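You operate a simulated robot arm through the tools that you are given. There is no shell and no other tool. Be economical: measure what you need, move in short steps, check, and stop when the job is done.

Carry out the task below with a simulated robot arm. There is one attempt and no reset: what you move stays moved.

JOB
Put the ring from the top of the wood-topped bench on top of the cream box there.

Only the result counts: the job must be done as asked and must still hold three seconds after the hand-in. Knocking over, shifting, dropping, spilling or breaking anything else fails it.

ROBOT AND FRAMES
A 6-joint arm with a two-finger parallel gripper, fixed in place. Base frame: the origin is at the foot of the arm, x ahead of it, y to its left, z up; the work surface is at about z = 0. Units: mm, rad, N and s.
With the tool pointing down near the work surface it reaches from about 180 to 460 mm from the base axis. Its first joint turns from -1.222 to 1.222 rad. Payload 1.9 kg.
Tool frame: the origin (TCP) lies between the finger pads and is the grasp point; the fingertips stand 23 mm ahead of it; z points along the fingers, y is the line along which they close. The gripper opens to 94 mm. The fingers are 38 mm wide and 10 mm thick; the gripper's body (54 by 96 mm) begins 39 mm behind the TCP.
Orientation is told as [roll, pitch, yaw] about the base's x, y, z axes, in that order, counted from this pose: with the fingers straight down and closing along the base's y, the tool's x points along the base's -x, its y along +y and its z along -z.

CONTROLS
- The arm moves only by the tool servo_tool. Its argument "rows" is a list of rows, each a list of 5 numbers: the closure, from 0 (fully open) to 1 (shut), then the shift along the tool's x, y, z in units of 50 mm (1.0 is 50 mm), then the turn about the tool's z in units of 6 degrees (1.0 is 6 degrees). In form: [[gripper, dx, dy, dz, yaw], ...]. A call has 1 to 8 rows; each row shifts and turns the commanded pose from where the row before left it, along the tool's axes as they then stand. A call with a number of a shift or a turn outside -1 to 1 is refused whole. Each row takes 0.2 s and may step no farther than 50 mm and 0.15 rad from the row before; otherwise, or with a gripper value out of range, the whole call is refused. A pose out of reach is approached as far as the arm can. The call stops where the force on the tool passes 40 N (or 10 N more than at its start, if that is more) or the arm is blocked; 0.2 s more then pass. Each finger travels about 108 mm/s and halts on what it meets, pressing with about 39 N; the grip force reading is that of the motor and also rises with nothing between the fingers. The clock runs only during rows and for 0.2 s after the last one: add rows that do not move to give the fingers time. The reply holds the time, the measured pose of the TCP, the force on the tool along the base axes, the opening and the grip force, in the units named above and with some noise, and new pictures: "show" is both (left out), scene, wrist or none.
- Cameras (640 x 400 px; columns grow to the right, rows downward): "scene" is fixed at [42.2, 304.7, 427.8]; the picture's right is [-0.87, -0.49, 0.00], its down [-0.27, 0.48, -0.84] and it looks along [0.41, -0.73, -0.55] (base axes); focal length 368 px, centre (320, 200). "wrist" rides on the gripper at [-39, 0, -44] in the tool frame; the picture's right is [0.00, -1.00, 0.00], its down [0.97, 0.00, -0.24] and it looks along [0.24, 0.00, 0.97] (tool axes); focal length 218 px, centre (320, 200).
- pixel_to_xyz(camera, pixels): for up to 12 pixels [column, row] of the newest picture of that camera ("zoom" is the newest enlarged one), the place [x, y, z] in the base frame of the surface seen there, good to about 3 mm. It takes no simulated time.
- enlarge(camera, box): a new picture of the part [left, top, right, bottom] of that camera's present view, enlarged. It takes no simulated time.
- hand_in(): hands the job in; it is judged then, once.

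Work in short steps. Measure before you move; look again where a grasp or a placing could have gone wrong, and mend it. You have 60 turns and 170 pictures in all, those below and enlarged ones among them. Open the gripper and draw the arm clear of the work before you hand the job in, unless the task says otherwise; then end with one line.

The tools are called as a command line: name --pt "numbers of a row" for each row, then --argument value for the rest, lists and objects as JSON in quotes. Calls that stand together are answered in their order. servo_tool: Moves the arm, as the interface text tells. Its arguments: {"type":"object","properties":{"rows":{"type":"array"},"show":{"type":"string","enum":["both","scene","wrist","none"]}},"required":["rows"]} The other tools are called the same way: pixel_to_xyz (camera, pixels) gives the place of the surface under pixels of a picture; enlarge (camera, box) takes an enlarged picture of a part of a camera's view; hand_in () hands the job in.

At the start:

```text
t: 0.0
tool_pos: [279.9, -93.3, 221.7]
tool_rot: [-0.001, 0.0, 0.0]
wrist_force: [-0.3, -0.2, -0.1]
width: 94.1
finger_force: 0.0
```

scene: 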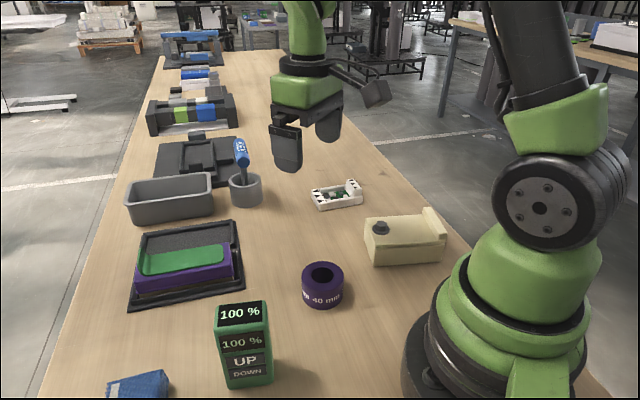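
wrist: 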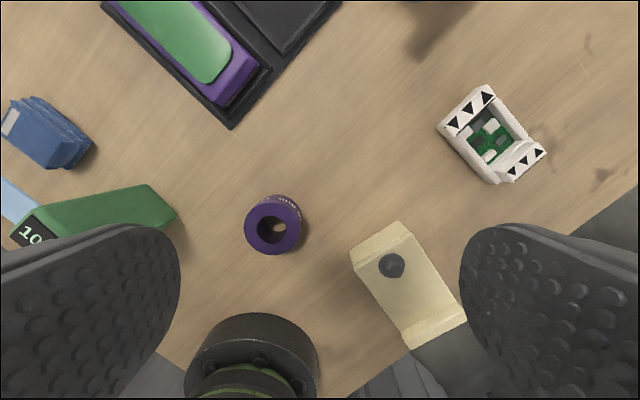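

The purple ring is at about scene (322,285) and the cream box at (405,240), with a dark knob at (380,228) and a raised rim at (433,222). I'll enlarge and measure both.

enlarge --camera "scene" --box '[280, 190, 460, 320]'

pixel_to_xyz --camera "scene" --pixels '[[322, 263], [303, 275], [343, 274], [321, 284], [322, 300], [366, 219], [372, 244], [420, 218], [443, 240], [400, 230], [380, 223], [435, 222]]'

pixel_to_xyz --camera "wrist" --pixels '[[250, 225], [296, 230], [272, 250], [274, 203], [390, 264], [352, 256], [400, 224], [374, 298], [440, 270], [415, 290], [405, 335], [462, 305]]'

```text
3.08 times, centred on (370, 255) of scene
```

zoom: 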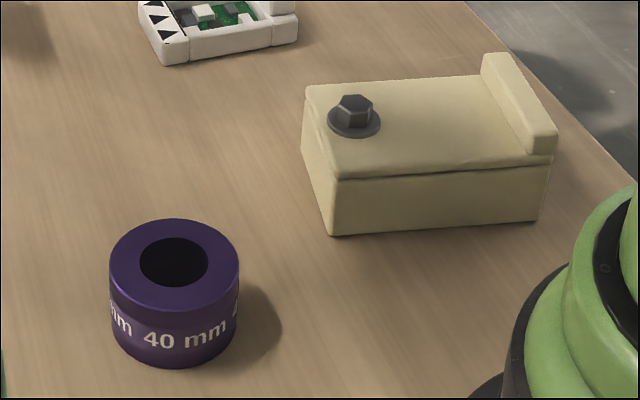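

```text
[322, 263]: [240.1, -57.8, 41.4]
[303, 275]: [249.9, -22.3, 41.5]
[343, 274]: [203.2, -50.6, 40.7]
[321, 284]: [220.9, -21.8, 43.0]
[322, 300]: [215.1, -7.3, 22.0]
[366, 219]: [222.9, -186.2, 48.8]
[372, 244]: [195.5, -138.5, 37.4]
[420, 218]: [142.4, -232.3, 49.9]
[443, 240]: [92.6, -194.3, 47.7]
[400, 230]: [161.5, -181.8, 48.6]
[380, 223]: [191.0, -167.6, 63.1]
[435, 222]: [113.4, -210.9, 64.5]
```

```text
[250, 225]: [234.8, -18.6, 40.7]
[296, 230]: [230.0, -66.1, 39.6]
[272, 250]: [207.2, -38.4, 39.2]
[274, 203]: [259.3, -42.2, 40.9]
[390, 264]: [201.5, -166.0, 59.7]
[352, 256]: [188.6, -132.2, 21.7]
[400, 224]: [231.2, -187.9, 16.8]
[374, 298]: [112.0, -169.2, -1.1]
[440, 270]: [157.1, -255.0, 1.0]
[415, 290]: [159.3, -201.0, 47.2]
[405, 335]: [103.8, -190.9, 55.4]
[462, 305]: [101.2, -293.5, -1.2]
```

The ring is about 55 mm across, 41 mm tall and centred near (228,-38). Next I'll measure the box's top, the bolt and the rim more finely to see where the ring can sit flat.

pixel_to_xyz --camera "zoom" --pixels '[[308, 90], [338, 170], [545, 155], [478, 80], [382, 122], [355, 134], [332, 124], [352, 104], [525, 145], [488, 85], [486, 58], [535, 128]]'

pixel_to_xyz --camera "zoom" --pixels '[[141, 262], [207, 262], [174, 238], [174, 286], [111, 262], [238, 262], [174, 221], [174, 308], [405, 160], [430, 85], [340, 110], [372, 110]]'

enlarge --camera "wrist" --box '[230, 180, 480, 350]'

```text
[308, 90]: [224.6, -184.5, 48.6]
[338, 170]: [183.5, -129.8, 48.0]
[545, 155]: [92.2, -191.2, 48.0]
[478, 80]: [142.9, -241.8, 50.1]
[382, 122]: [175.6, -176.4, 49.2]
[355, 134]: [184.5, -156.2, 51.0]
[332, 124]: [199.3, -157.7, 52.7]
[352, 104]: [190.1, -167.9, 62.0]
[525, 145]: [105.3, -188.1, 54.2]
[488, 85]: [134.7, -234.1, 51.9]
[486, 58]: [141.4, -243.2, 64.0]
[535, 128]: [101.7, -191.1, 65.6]
```

```text
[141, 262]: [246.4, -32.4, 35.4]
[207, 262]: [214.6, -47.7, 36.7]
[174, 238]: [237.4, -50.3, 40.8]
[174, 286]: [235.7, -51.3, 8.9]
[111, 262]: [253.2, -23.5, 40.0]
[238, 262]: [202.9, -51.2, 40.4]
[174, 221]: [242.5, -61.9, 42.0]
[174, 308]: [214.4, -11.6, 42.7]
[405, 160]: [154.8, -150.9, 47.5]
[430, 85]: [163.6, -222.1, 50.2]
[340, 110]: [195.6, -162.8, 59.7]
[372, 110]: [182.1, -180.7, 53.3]
```

```text
2.35 times, centred on (355, 265) of wrist
```

zoom: 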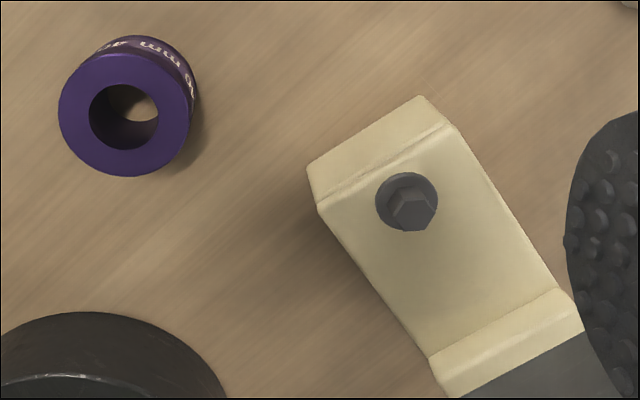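

The top between bolt and rim may just hold the ring. I'll measure that gap from the wrist zoom.

pixel_to_xyz --camera "zoom" --pixels '[[320, 210], [454, 130], [376, 203], [437, 195], [408, 173], [404, 231], [432, 233], [432, 350], [490, 320], [490, 330], [550, 290], [500, 345]]'

pixel_to_xyz --camera "zoom" --pixels '[[60, 113], [190, 113], [125, 56], [125, 175], [90, 113], [159, 113], [125, 85], [125, 148], [470, 300], [475, 310], [482, 325], [520, 370]]'

```text
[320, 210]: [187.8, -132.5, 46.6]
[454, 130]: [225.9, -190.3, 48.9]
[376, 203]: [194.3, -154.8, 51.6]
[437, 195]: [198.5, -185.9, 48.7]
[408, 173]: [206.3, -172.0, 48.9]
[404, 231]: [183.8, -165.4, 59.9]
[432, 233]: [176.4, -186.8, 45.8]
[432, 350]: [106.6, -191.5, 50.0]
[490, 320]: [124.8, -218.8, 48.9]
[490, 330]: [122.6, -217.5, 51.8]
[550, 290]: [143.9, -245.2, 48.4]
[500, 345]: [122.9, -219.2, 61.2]
```

```text
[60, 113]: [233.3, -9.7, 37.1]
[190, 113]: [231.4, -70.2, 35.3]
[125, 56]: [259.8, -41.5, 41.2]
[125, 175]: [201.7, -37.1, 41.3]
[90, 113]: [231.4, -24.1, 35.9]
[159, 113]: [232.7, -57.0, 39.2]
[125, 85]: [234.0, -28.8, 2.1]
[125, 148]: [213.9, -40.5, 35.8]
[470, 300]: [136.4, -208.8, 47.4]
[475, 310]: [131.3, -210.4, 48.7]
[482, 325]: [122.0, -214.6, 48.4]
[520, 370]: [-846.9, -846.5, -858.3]
```

The ring is about 58 mm wide, at (230,-40). The flat between the bolt flange and rim is about 65 mm long, so the ring fits if I place it carefully at about (151,-197). I'll go above the ring and turn the tool -33.4° so the fingers close across the box's short side.

servo_tool --pt "0 0.5 0.54 0 0" --pt "0 0.49 0.54 0 0" --pt "0 0 0 0 -0.93" --pt "0 0 0 0 -0.93" --pt "0 0 0 0 -0.93" --pt "0 0 0 0 -0.93" --pt "0 0 0 0 -0.93" --pt "0 0 0 0 -0.93"

```text
t: 1.8
tool_pos: [229.9, -38.1, 222.9]
tool_rot: [0.0, 0.002, 0.584]
wrist_force: [0.0, -0.4, -0.4]
width: 94.2
finger_force: 0.0
```

scene: 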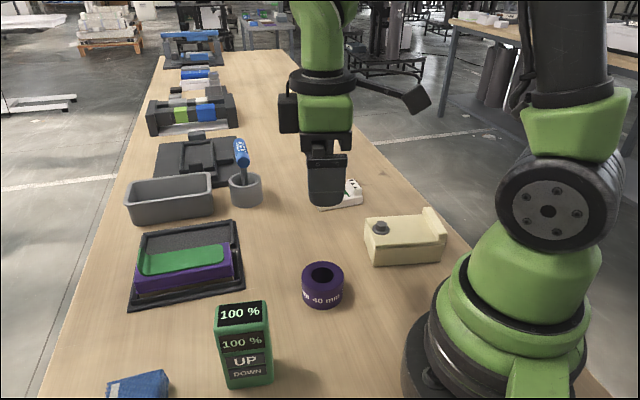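
wrist: 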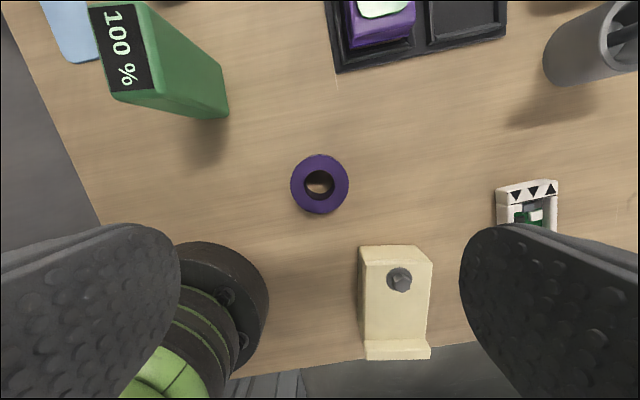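

The ring is centred at wrist (320,184) and the box edges line up with the picture. I'll re-measure the ring rim here before lowering.

pixel_to_xyz --camera "wrist" --pixels '[[292, 184], [347, 184], [320, 157], [320, 211], [303, 184], [336, 184], [361, 262], [431, 262], [388, 280], [411, 280], [400, 269], [395, 339]]'

enlarge --camera "wrist" --box '[280, 150, 450, 370]'

```text
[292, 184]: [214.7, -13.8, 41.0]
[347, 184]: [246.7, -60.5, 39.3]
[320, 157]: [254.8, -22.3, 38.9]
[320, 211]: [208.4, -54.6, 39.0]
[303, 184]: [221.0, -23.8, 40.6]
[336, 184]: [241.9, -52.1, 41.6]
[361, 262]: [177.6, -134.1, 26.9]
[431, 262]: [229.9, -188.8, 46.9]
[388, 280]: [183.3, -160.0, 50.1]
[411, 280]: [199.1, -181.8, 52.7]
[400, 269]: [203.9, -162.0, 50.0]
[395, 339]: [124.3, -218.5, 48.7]
```

```text
1.82 times, centred on (365, 260) of wrist
```

zoom: 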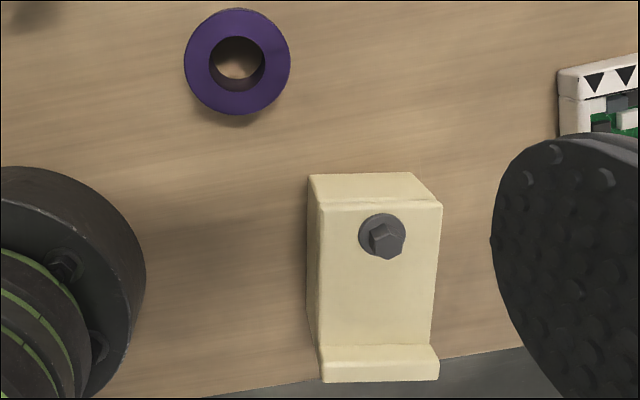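

The ring centre is at (231,-38), right under the TCP. I'll descend to z≈31 with the gripper open.

servo_tool --pt "0 0 0 0.8 0" --pt "0 0 0 0.8 0" --pt "0 0 0 0.8 0" --pt "0 0 0 0.7 0" --pt "0 0 0 0.5 0" --pt "0 0 0 0.24 0" --pt "0 0 0 0 0"

```text
t: 3.4
tool_pos: [228.7, -36.6, 29.4]
tool_rot: [0.0, -0.001, 0.585]
wrist_force: [-0.2, 0.3, 0.0]
width: 94.1
finger_force: 0.0
```

scene: 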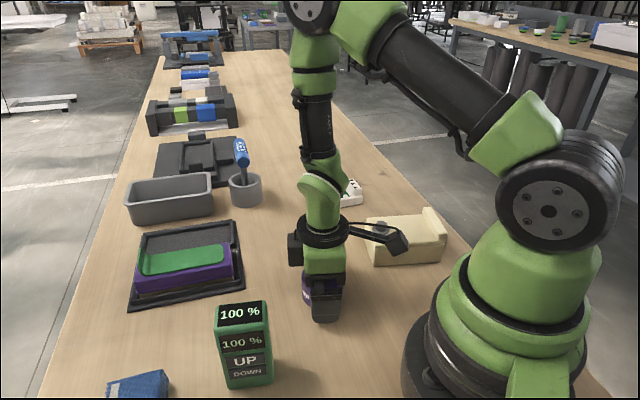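
wrist: 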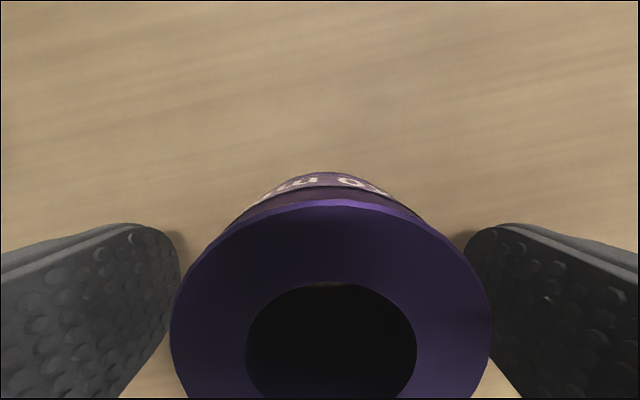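

The ring sits between the fingers, with its centre at wrist (330,350). Closing now.

servo_tool --pt "1 0 0 0 0" --pt "1 0 0 0 0" --pt "1 0 0 0 0" --pt "1 0 0 0 0" --show "wrist"

```text
t: 4.4
tool_pos: [227.8, -37.4, 29.2]
tool_rot: [0.0, -0.002, 0.585]
wrist_force: [-0.1, -0.8, 0.8]
width: 59.1
finger_force: 38.7
```

wrist: 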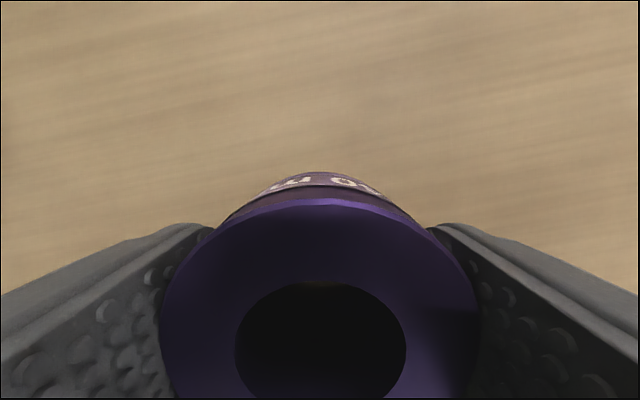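

The grip holds at 59.1 mm, the ring's width. I'll lift straight up to z≈150.

servo_tool --pt "1 0 0 -0.3 0" --pt "1 0 0 -0.6 0" --pt "1 0 0 -0.6 0" --pt "1 0 0 -0.6 0" --pt "1 0 0 -0.3 0" --pt "1 0 0 0 0"

```text
t: 5.8
tool_pos: [229.3, -38.6, 149.0]
tool_rot: [0.0, 0.001, 0.585]
wrist_force: [0.7, -0.6, -3.4]
width: 59.4
finger_force: 38.8
```

scene: 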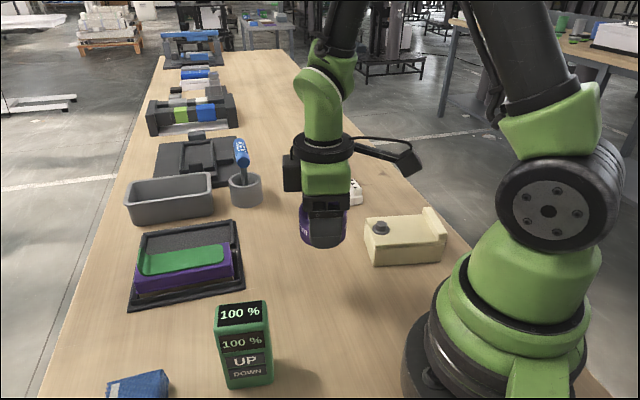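
wrist: 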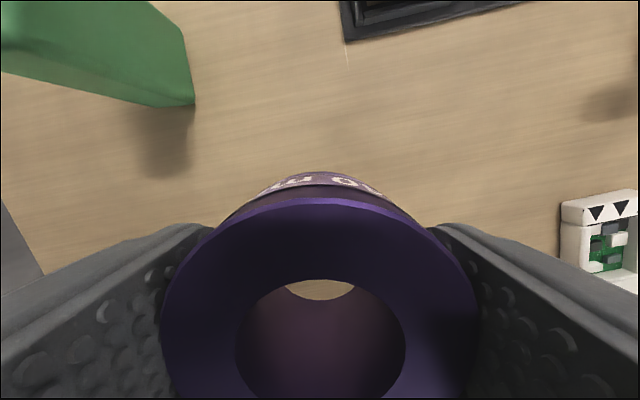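

Held securely. I'll carry it level over the gap between bolt and rim, aiming for TCP (150.6,-196.8).

servo_tool --pt "1 0.3 -0.18 0 0" --pt "1 0.6 -0.35 0 0" --pt "1 0.6 -0.35 0 0" --pt "1 0.6 -0.35 0 0" --pt "1 0.6 -0.35 0 0" --pt "1 0.354 -0.196 0 0" --pt "1 0 0 0 0" --pt "1 0 0 0 0"

```text
t: 7.6
tool_pos: [151.3, -198.9, 147.4]
tool_rot: [-0.001, 0.0, 0.585]
wrist_force: [0.2, 0.4, -2.1]
width: 57.3
finger_force: 39.2
```

scene: 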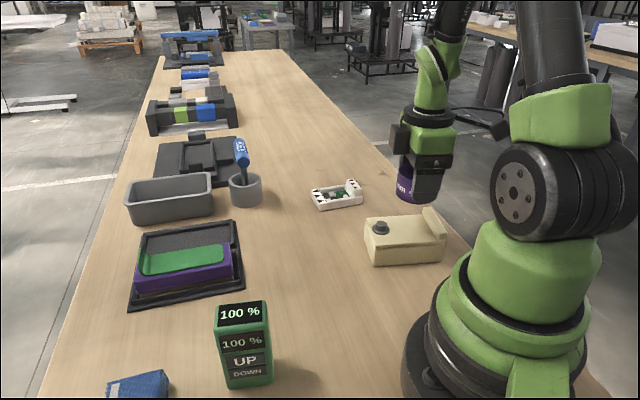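
wrist: 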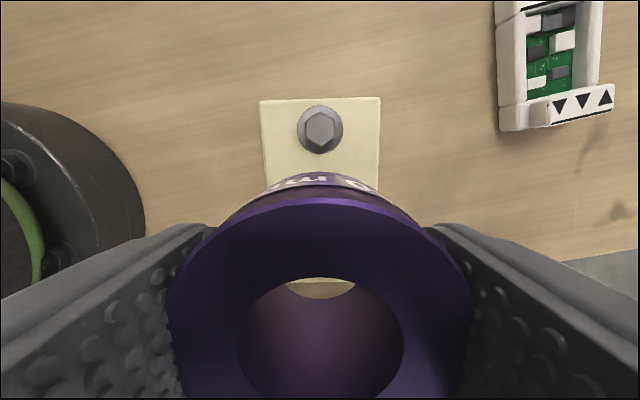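

The ring is centred in width over the box, and the bolt at wrist (320,129) is clear of it. I'll lower it to just above rim height and check the sideways clearance.

servo_tool --pt "1 0 0 0.4 0" --pt "1 0 0 0.4 0" --pt "1 -0.01 0 0.1 0" --pt "1 0 0 0 0" --pt "1 0 0 0 0"

enlarge --camera "scene" --box '[340, 130, 480, 280]'

pixel_to_xyz --camera "zoom" --pixels '[[150, 215], [100, 300]]'

```text
t: 8.8
tool_pos: [151.0, -197.5, 103.9]
tool_rot: [0.001, -0.003, 0.584]
wrist_force: [-0.3, 0.0, -2.3]
width: 56.9
finger_force: 38.4
```

scene: 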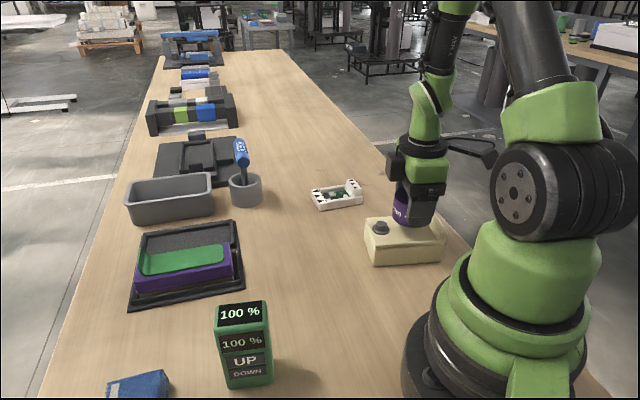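
wrist: 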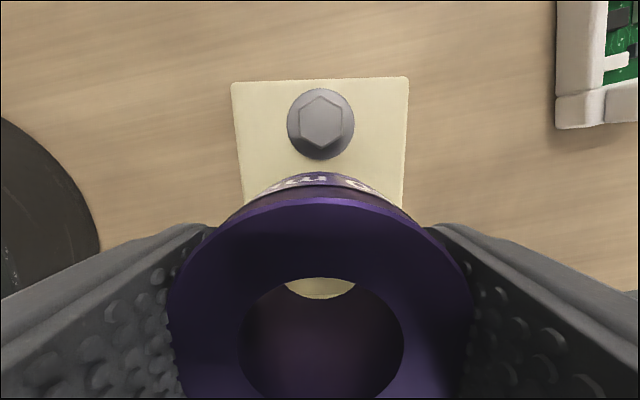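

```text
2.67 times, centred on (410, 205) of scene
```

zoom: 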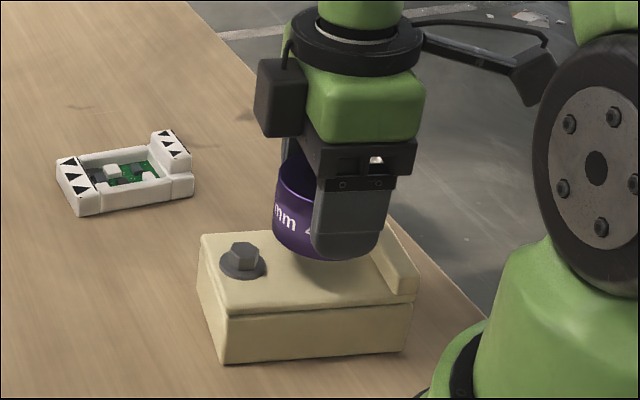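

```text
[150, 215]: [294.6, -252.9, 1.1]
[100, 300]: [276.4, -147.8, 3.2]
```

The wrist view puts the flange's near edge (row 159) about 3 mm from the ring's lower edge (row 172), with about 4 mm left at the rim. I'll lower to just above the top.

servo_tool --pt "1 0.01 0 0.2 0" --pt "1 0 0 0.16 0" --pt "1 0 0 0.06 0" --pt "1 0 0 0 0" --pt "1 0 0 0 0"

enlarge --camera "scene" --box '[340, 150, 480, 280]'

```text
t: 10.0
tool_pos: [151.4, -197.6, 83.3]
tool_rot: [0.001, -0.002, 0.586]
wrist_force: [-0.2, 0.1, -2.8]
width: 57.0
finger_force: 39.3
```

scene: 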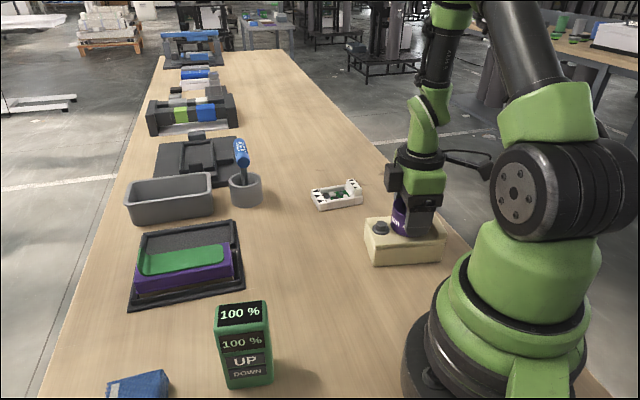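
wrist: 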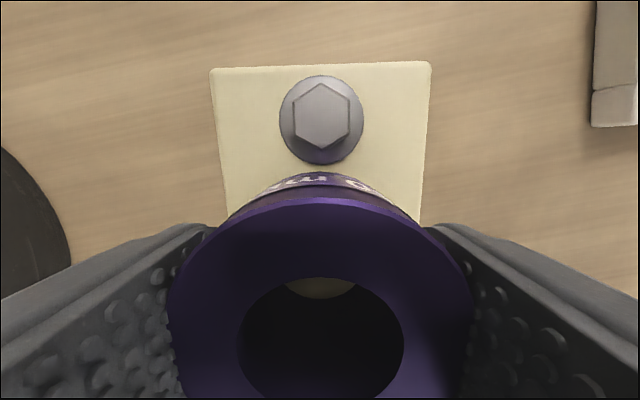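

```text
3.08 times, centred on (410, 215) of scene
```

zoom: 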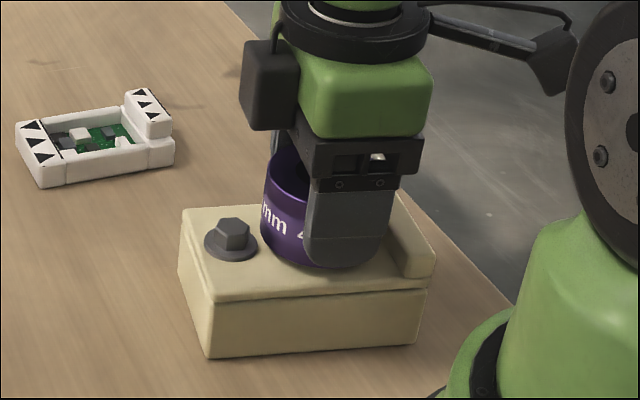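

The ring now hangs between bolt and rim, touching neither, and there is still a gap below it. I'll lower in small steps until the force changes.

servo_tool --pt "1 0 0 0.04 0" --pt "1 0 0 0.03 0" --pt "1 0 0 0 0" --show "none"

```text
t: 10.8
tool_pos: [153.0, -197.2, 80.0]
tool_rot: [-0.001, 0.0, 0.584]
wrist_force: [-0.3, -0.4, -1.4]
width: 57.0
finger_force: 38.9
```

The force is barely changed at z=80, so I'll go on in roughly 1 mm steps.

servo_tool --pt "1 0 0 0.025 0" --pt "1 0 0 0 0" --show "none"

```text
t: 11.4
tool_pos: [152.3, -195.3, 78.8]
tool_rot: [0.0, -0.002, 0.583]
wrist_force: [-0.6, 0.2, -2.4]
width: 57.3
finger_force: 39.3
```

Still no contact force, so one more small step.

servo_tool --pt "1 0 0 0.025 0" --pt "1 0 0 0 0" --show "none"

```text
t: 12.0
tool_pos: [153.1, -195.6, 78.0]
tool_rot: [-0.001, 0.0, 0.585]
wrist_force: [0.6, 3.3, 7.0]
width: 57.0
finger_force: 39.3
```

The upward force rose to 7 N, so the ring has touched. I'll check what it rests on before letting go.

enlarge --camera "scene" --box '[350, 160, 470, 275]'

enlarge --camera "wrist" --box '[200, 50, 440, 250]'

```text
3.48 times, centred on (410, 218) of scene
```

zoom: 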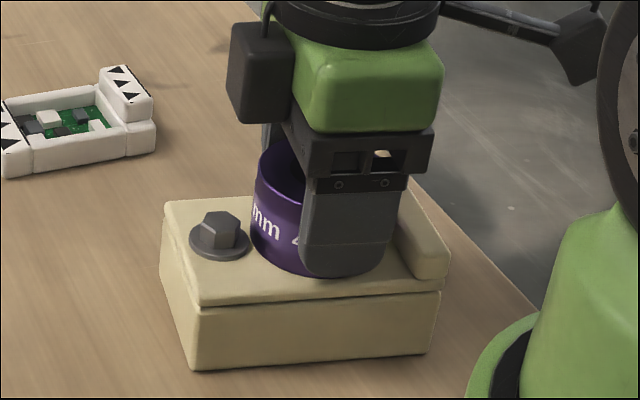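

```text
2.00 times, centred on (320, 150) of wrist
```

zoom: 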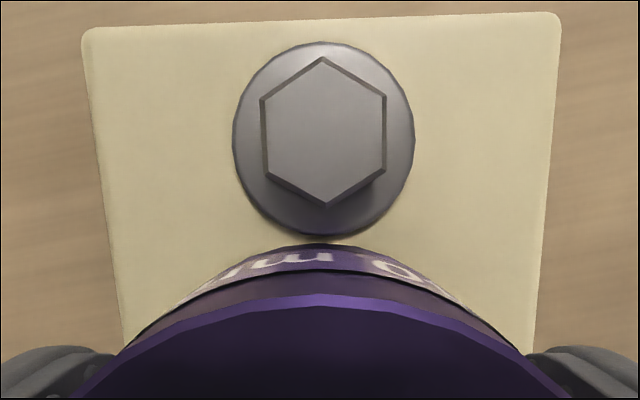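

The ring is down on the flat top (bottom z≈49), with a visible gap to the bolt flange. I'll open the fingers partway without moving.

servo_tool --pt "0.36 0 0 0 0" --pt "0.3 0 0 0 0" --pt "0.2 0 0 0 0" --pt "0.1 0 0 0 0" --pt "0.1 0 0 0 0"

```text
t: 13.2
tool_pos: [153.3, -196.0, 78.2]
tool_rot: [-0.001, -0.002, 0.585]
wrist_force: [0.1, 0.4, 0.6]
width: 84.7
finger_force: 0.1
```

scene: 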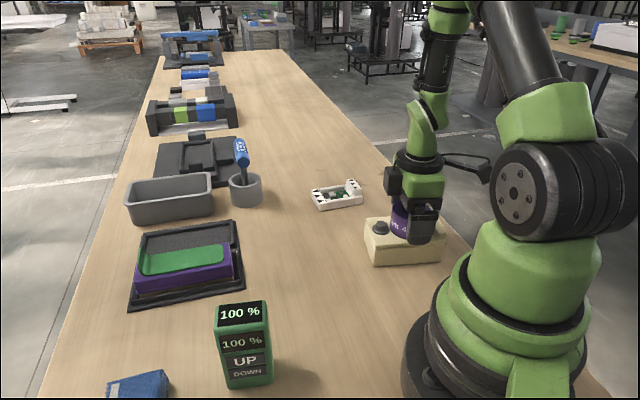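
wrist: 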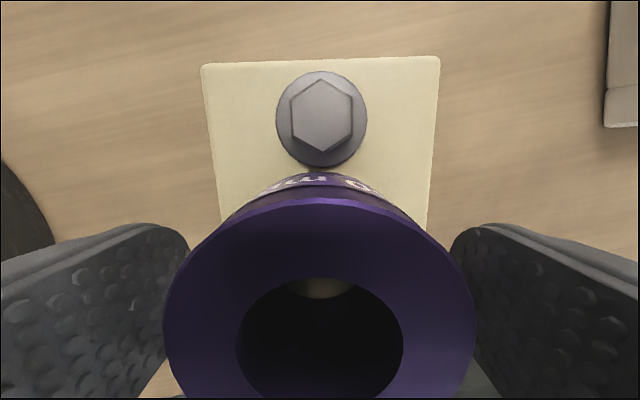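

The fingers are free of the ring and it stayed in place. I'll rise straight up, fully open.

servo_tool --pt "0.1 0 0 -0.2 0" --pt "0.1 0 0 -0.4 0" --pt "0.05 0 0 -0.6 0" --pt "0 0 0 -0.6 0" --pt "0 -0.5 0 -0.5 0" --pt "0 -0.8 0 -0.2 0" --pt "0 -0.8 0 0 0" --pt "0 0 0 0 0"

enlarge --camera "scene" --box '[340, 170, 480, 280]'

```text
t: 15.0
tool_pos: [241.9, -137.2, 203.6]
tool_rot: [-0.001, 0.001, 0.584]
wrist_force: [0.4, 0.0, -0.4]
width: 94.1
finger_force: 0.0
```

scene: 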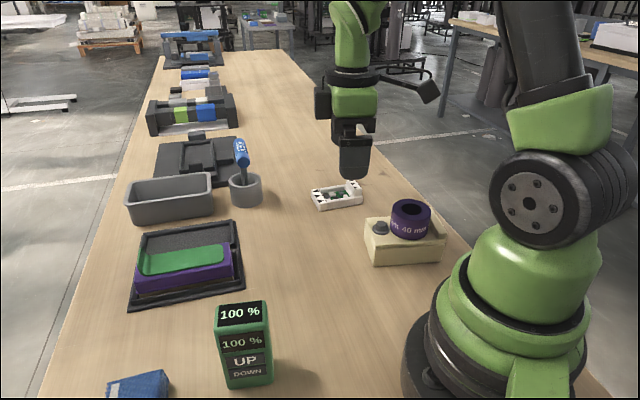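
wrist: 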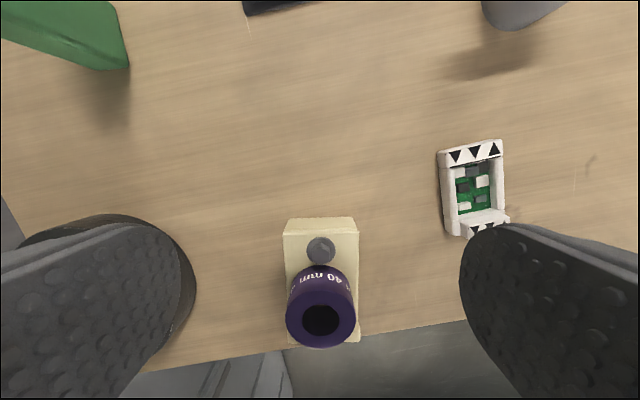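

```text
3.64 times, centred on (410, 225) of scene
```

zoom: 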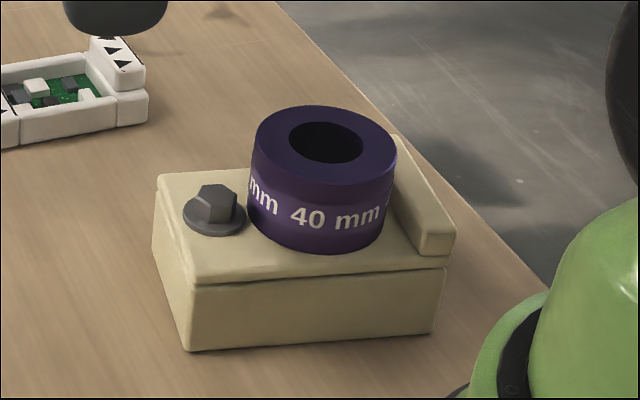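

The ring sits flat on the box between bolt and rim, the box hasn't moved, and the arm is clear. Handing in.

hand_in

```text
The job is handed in.
```

The ring is sitting flat on top of the cream box, between the bolt and the rim; nothing else was moved, and the job is handed in.
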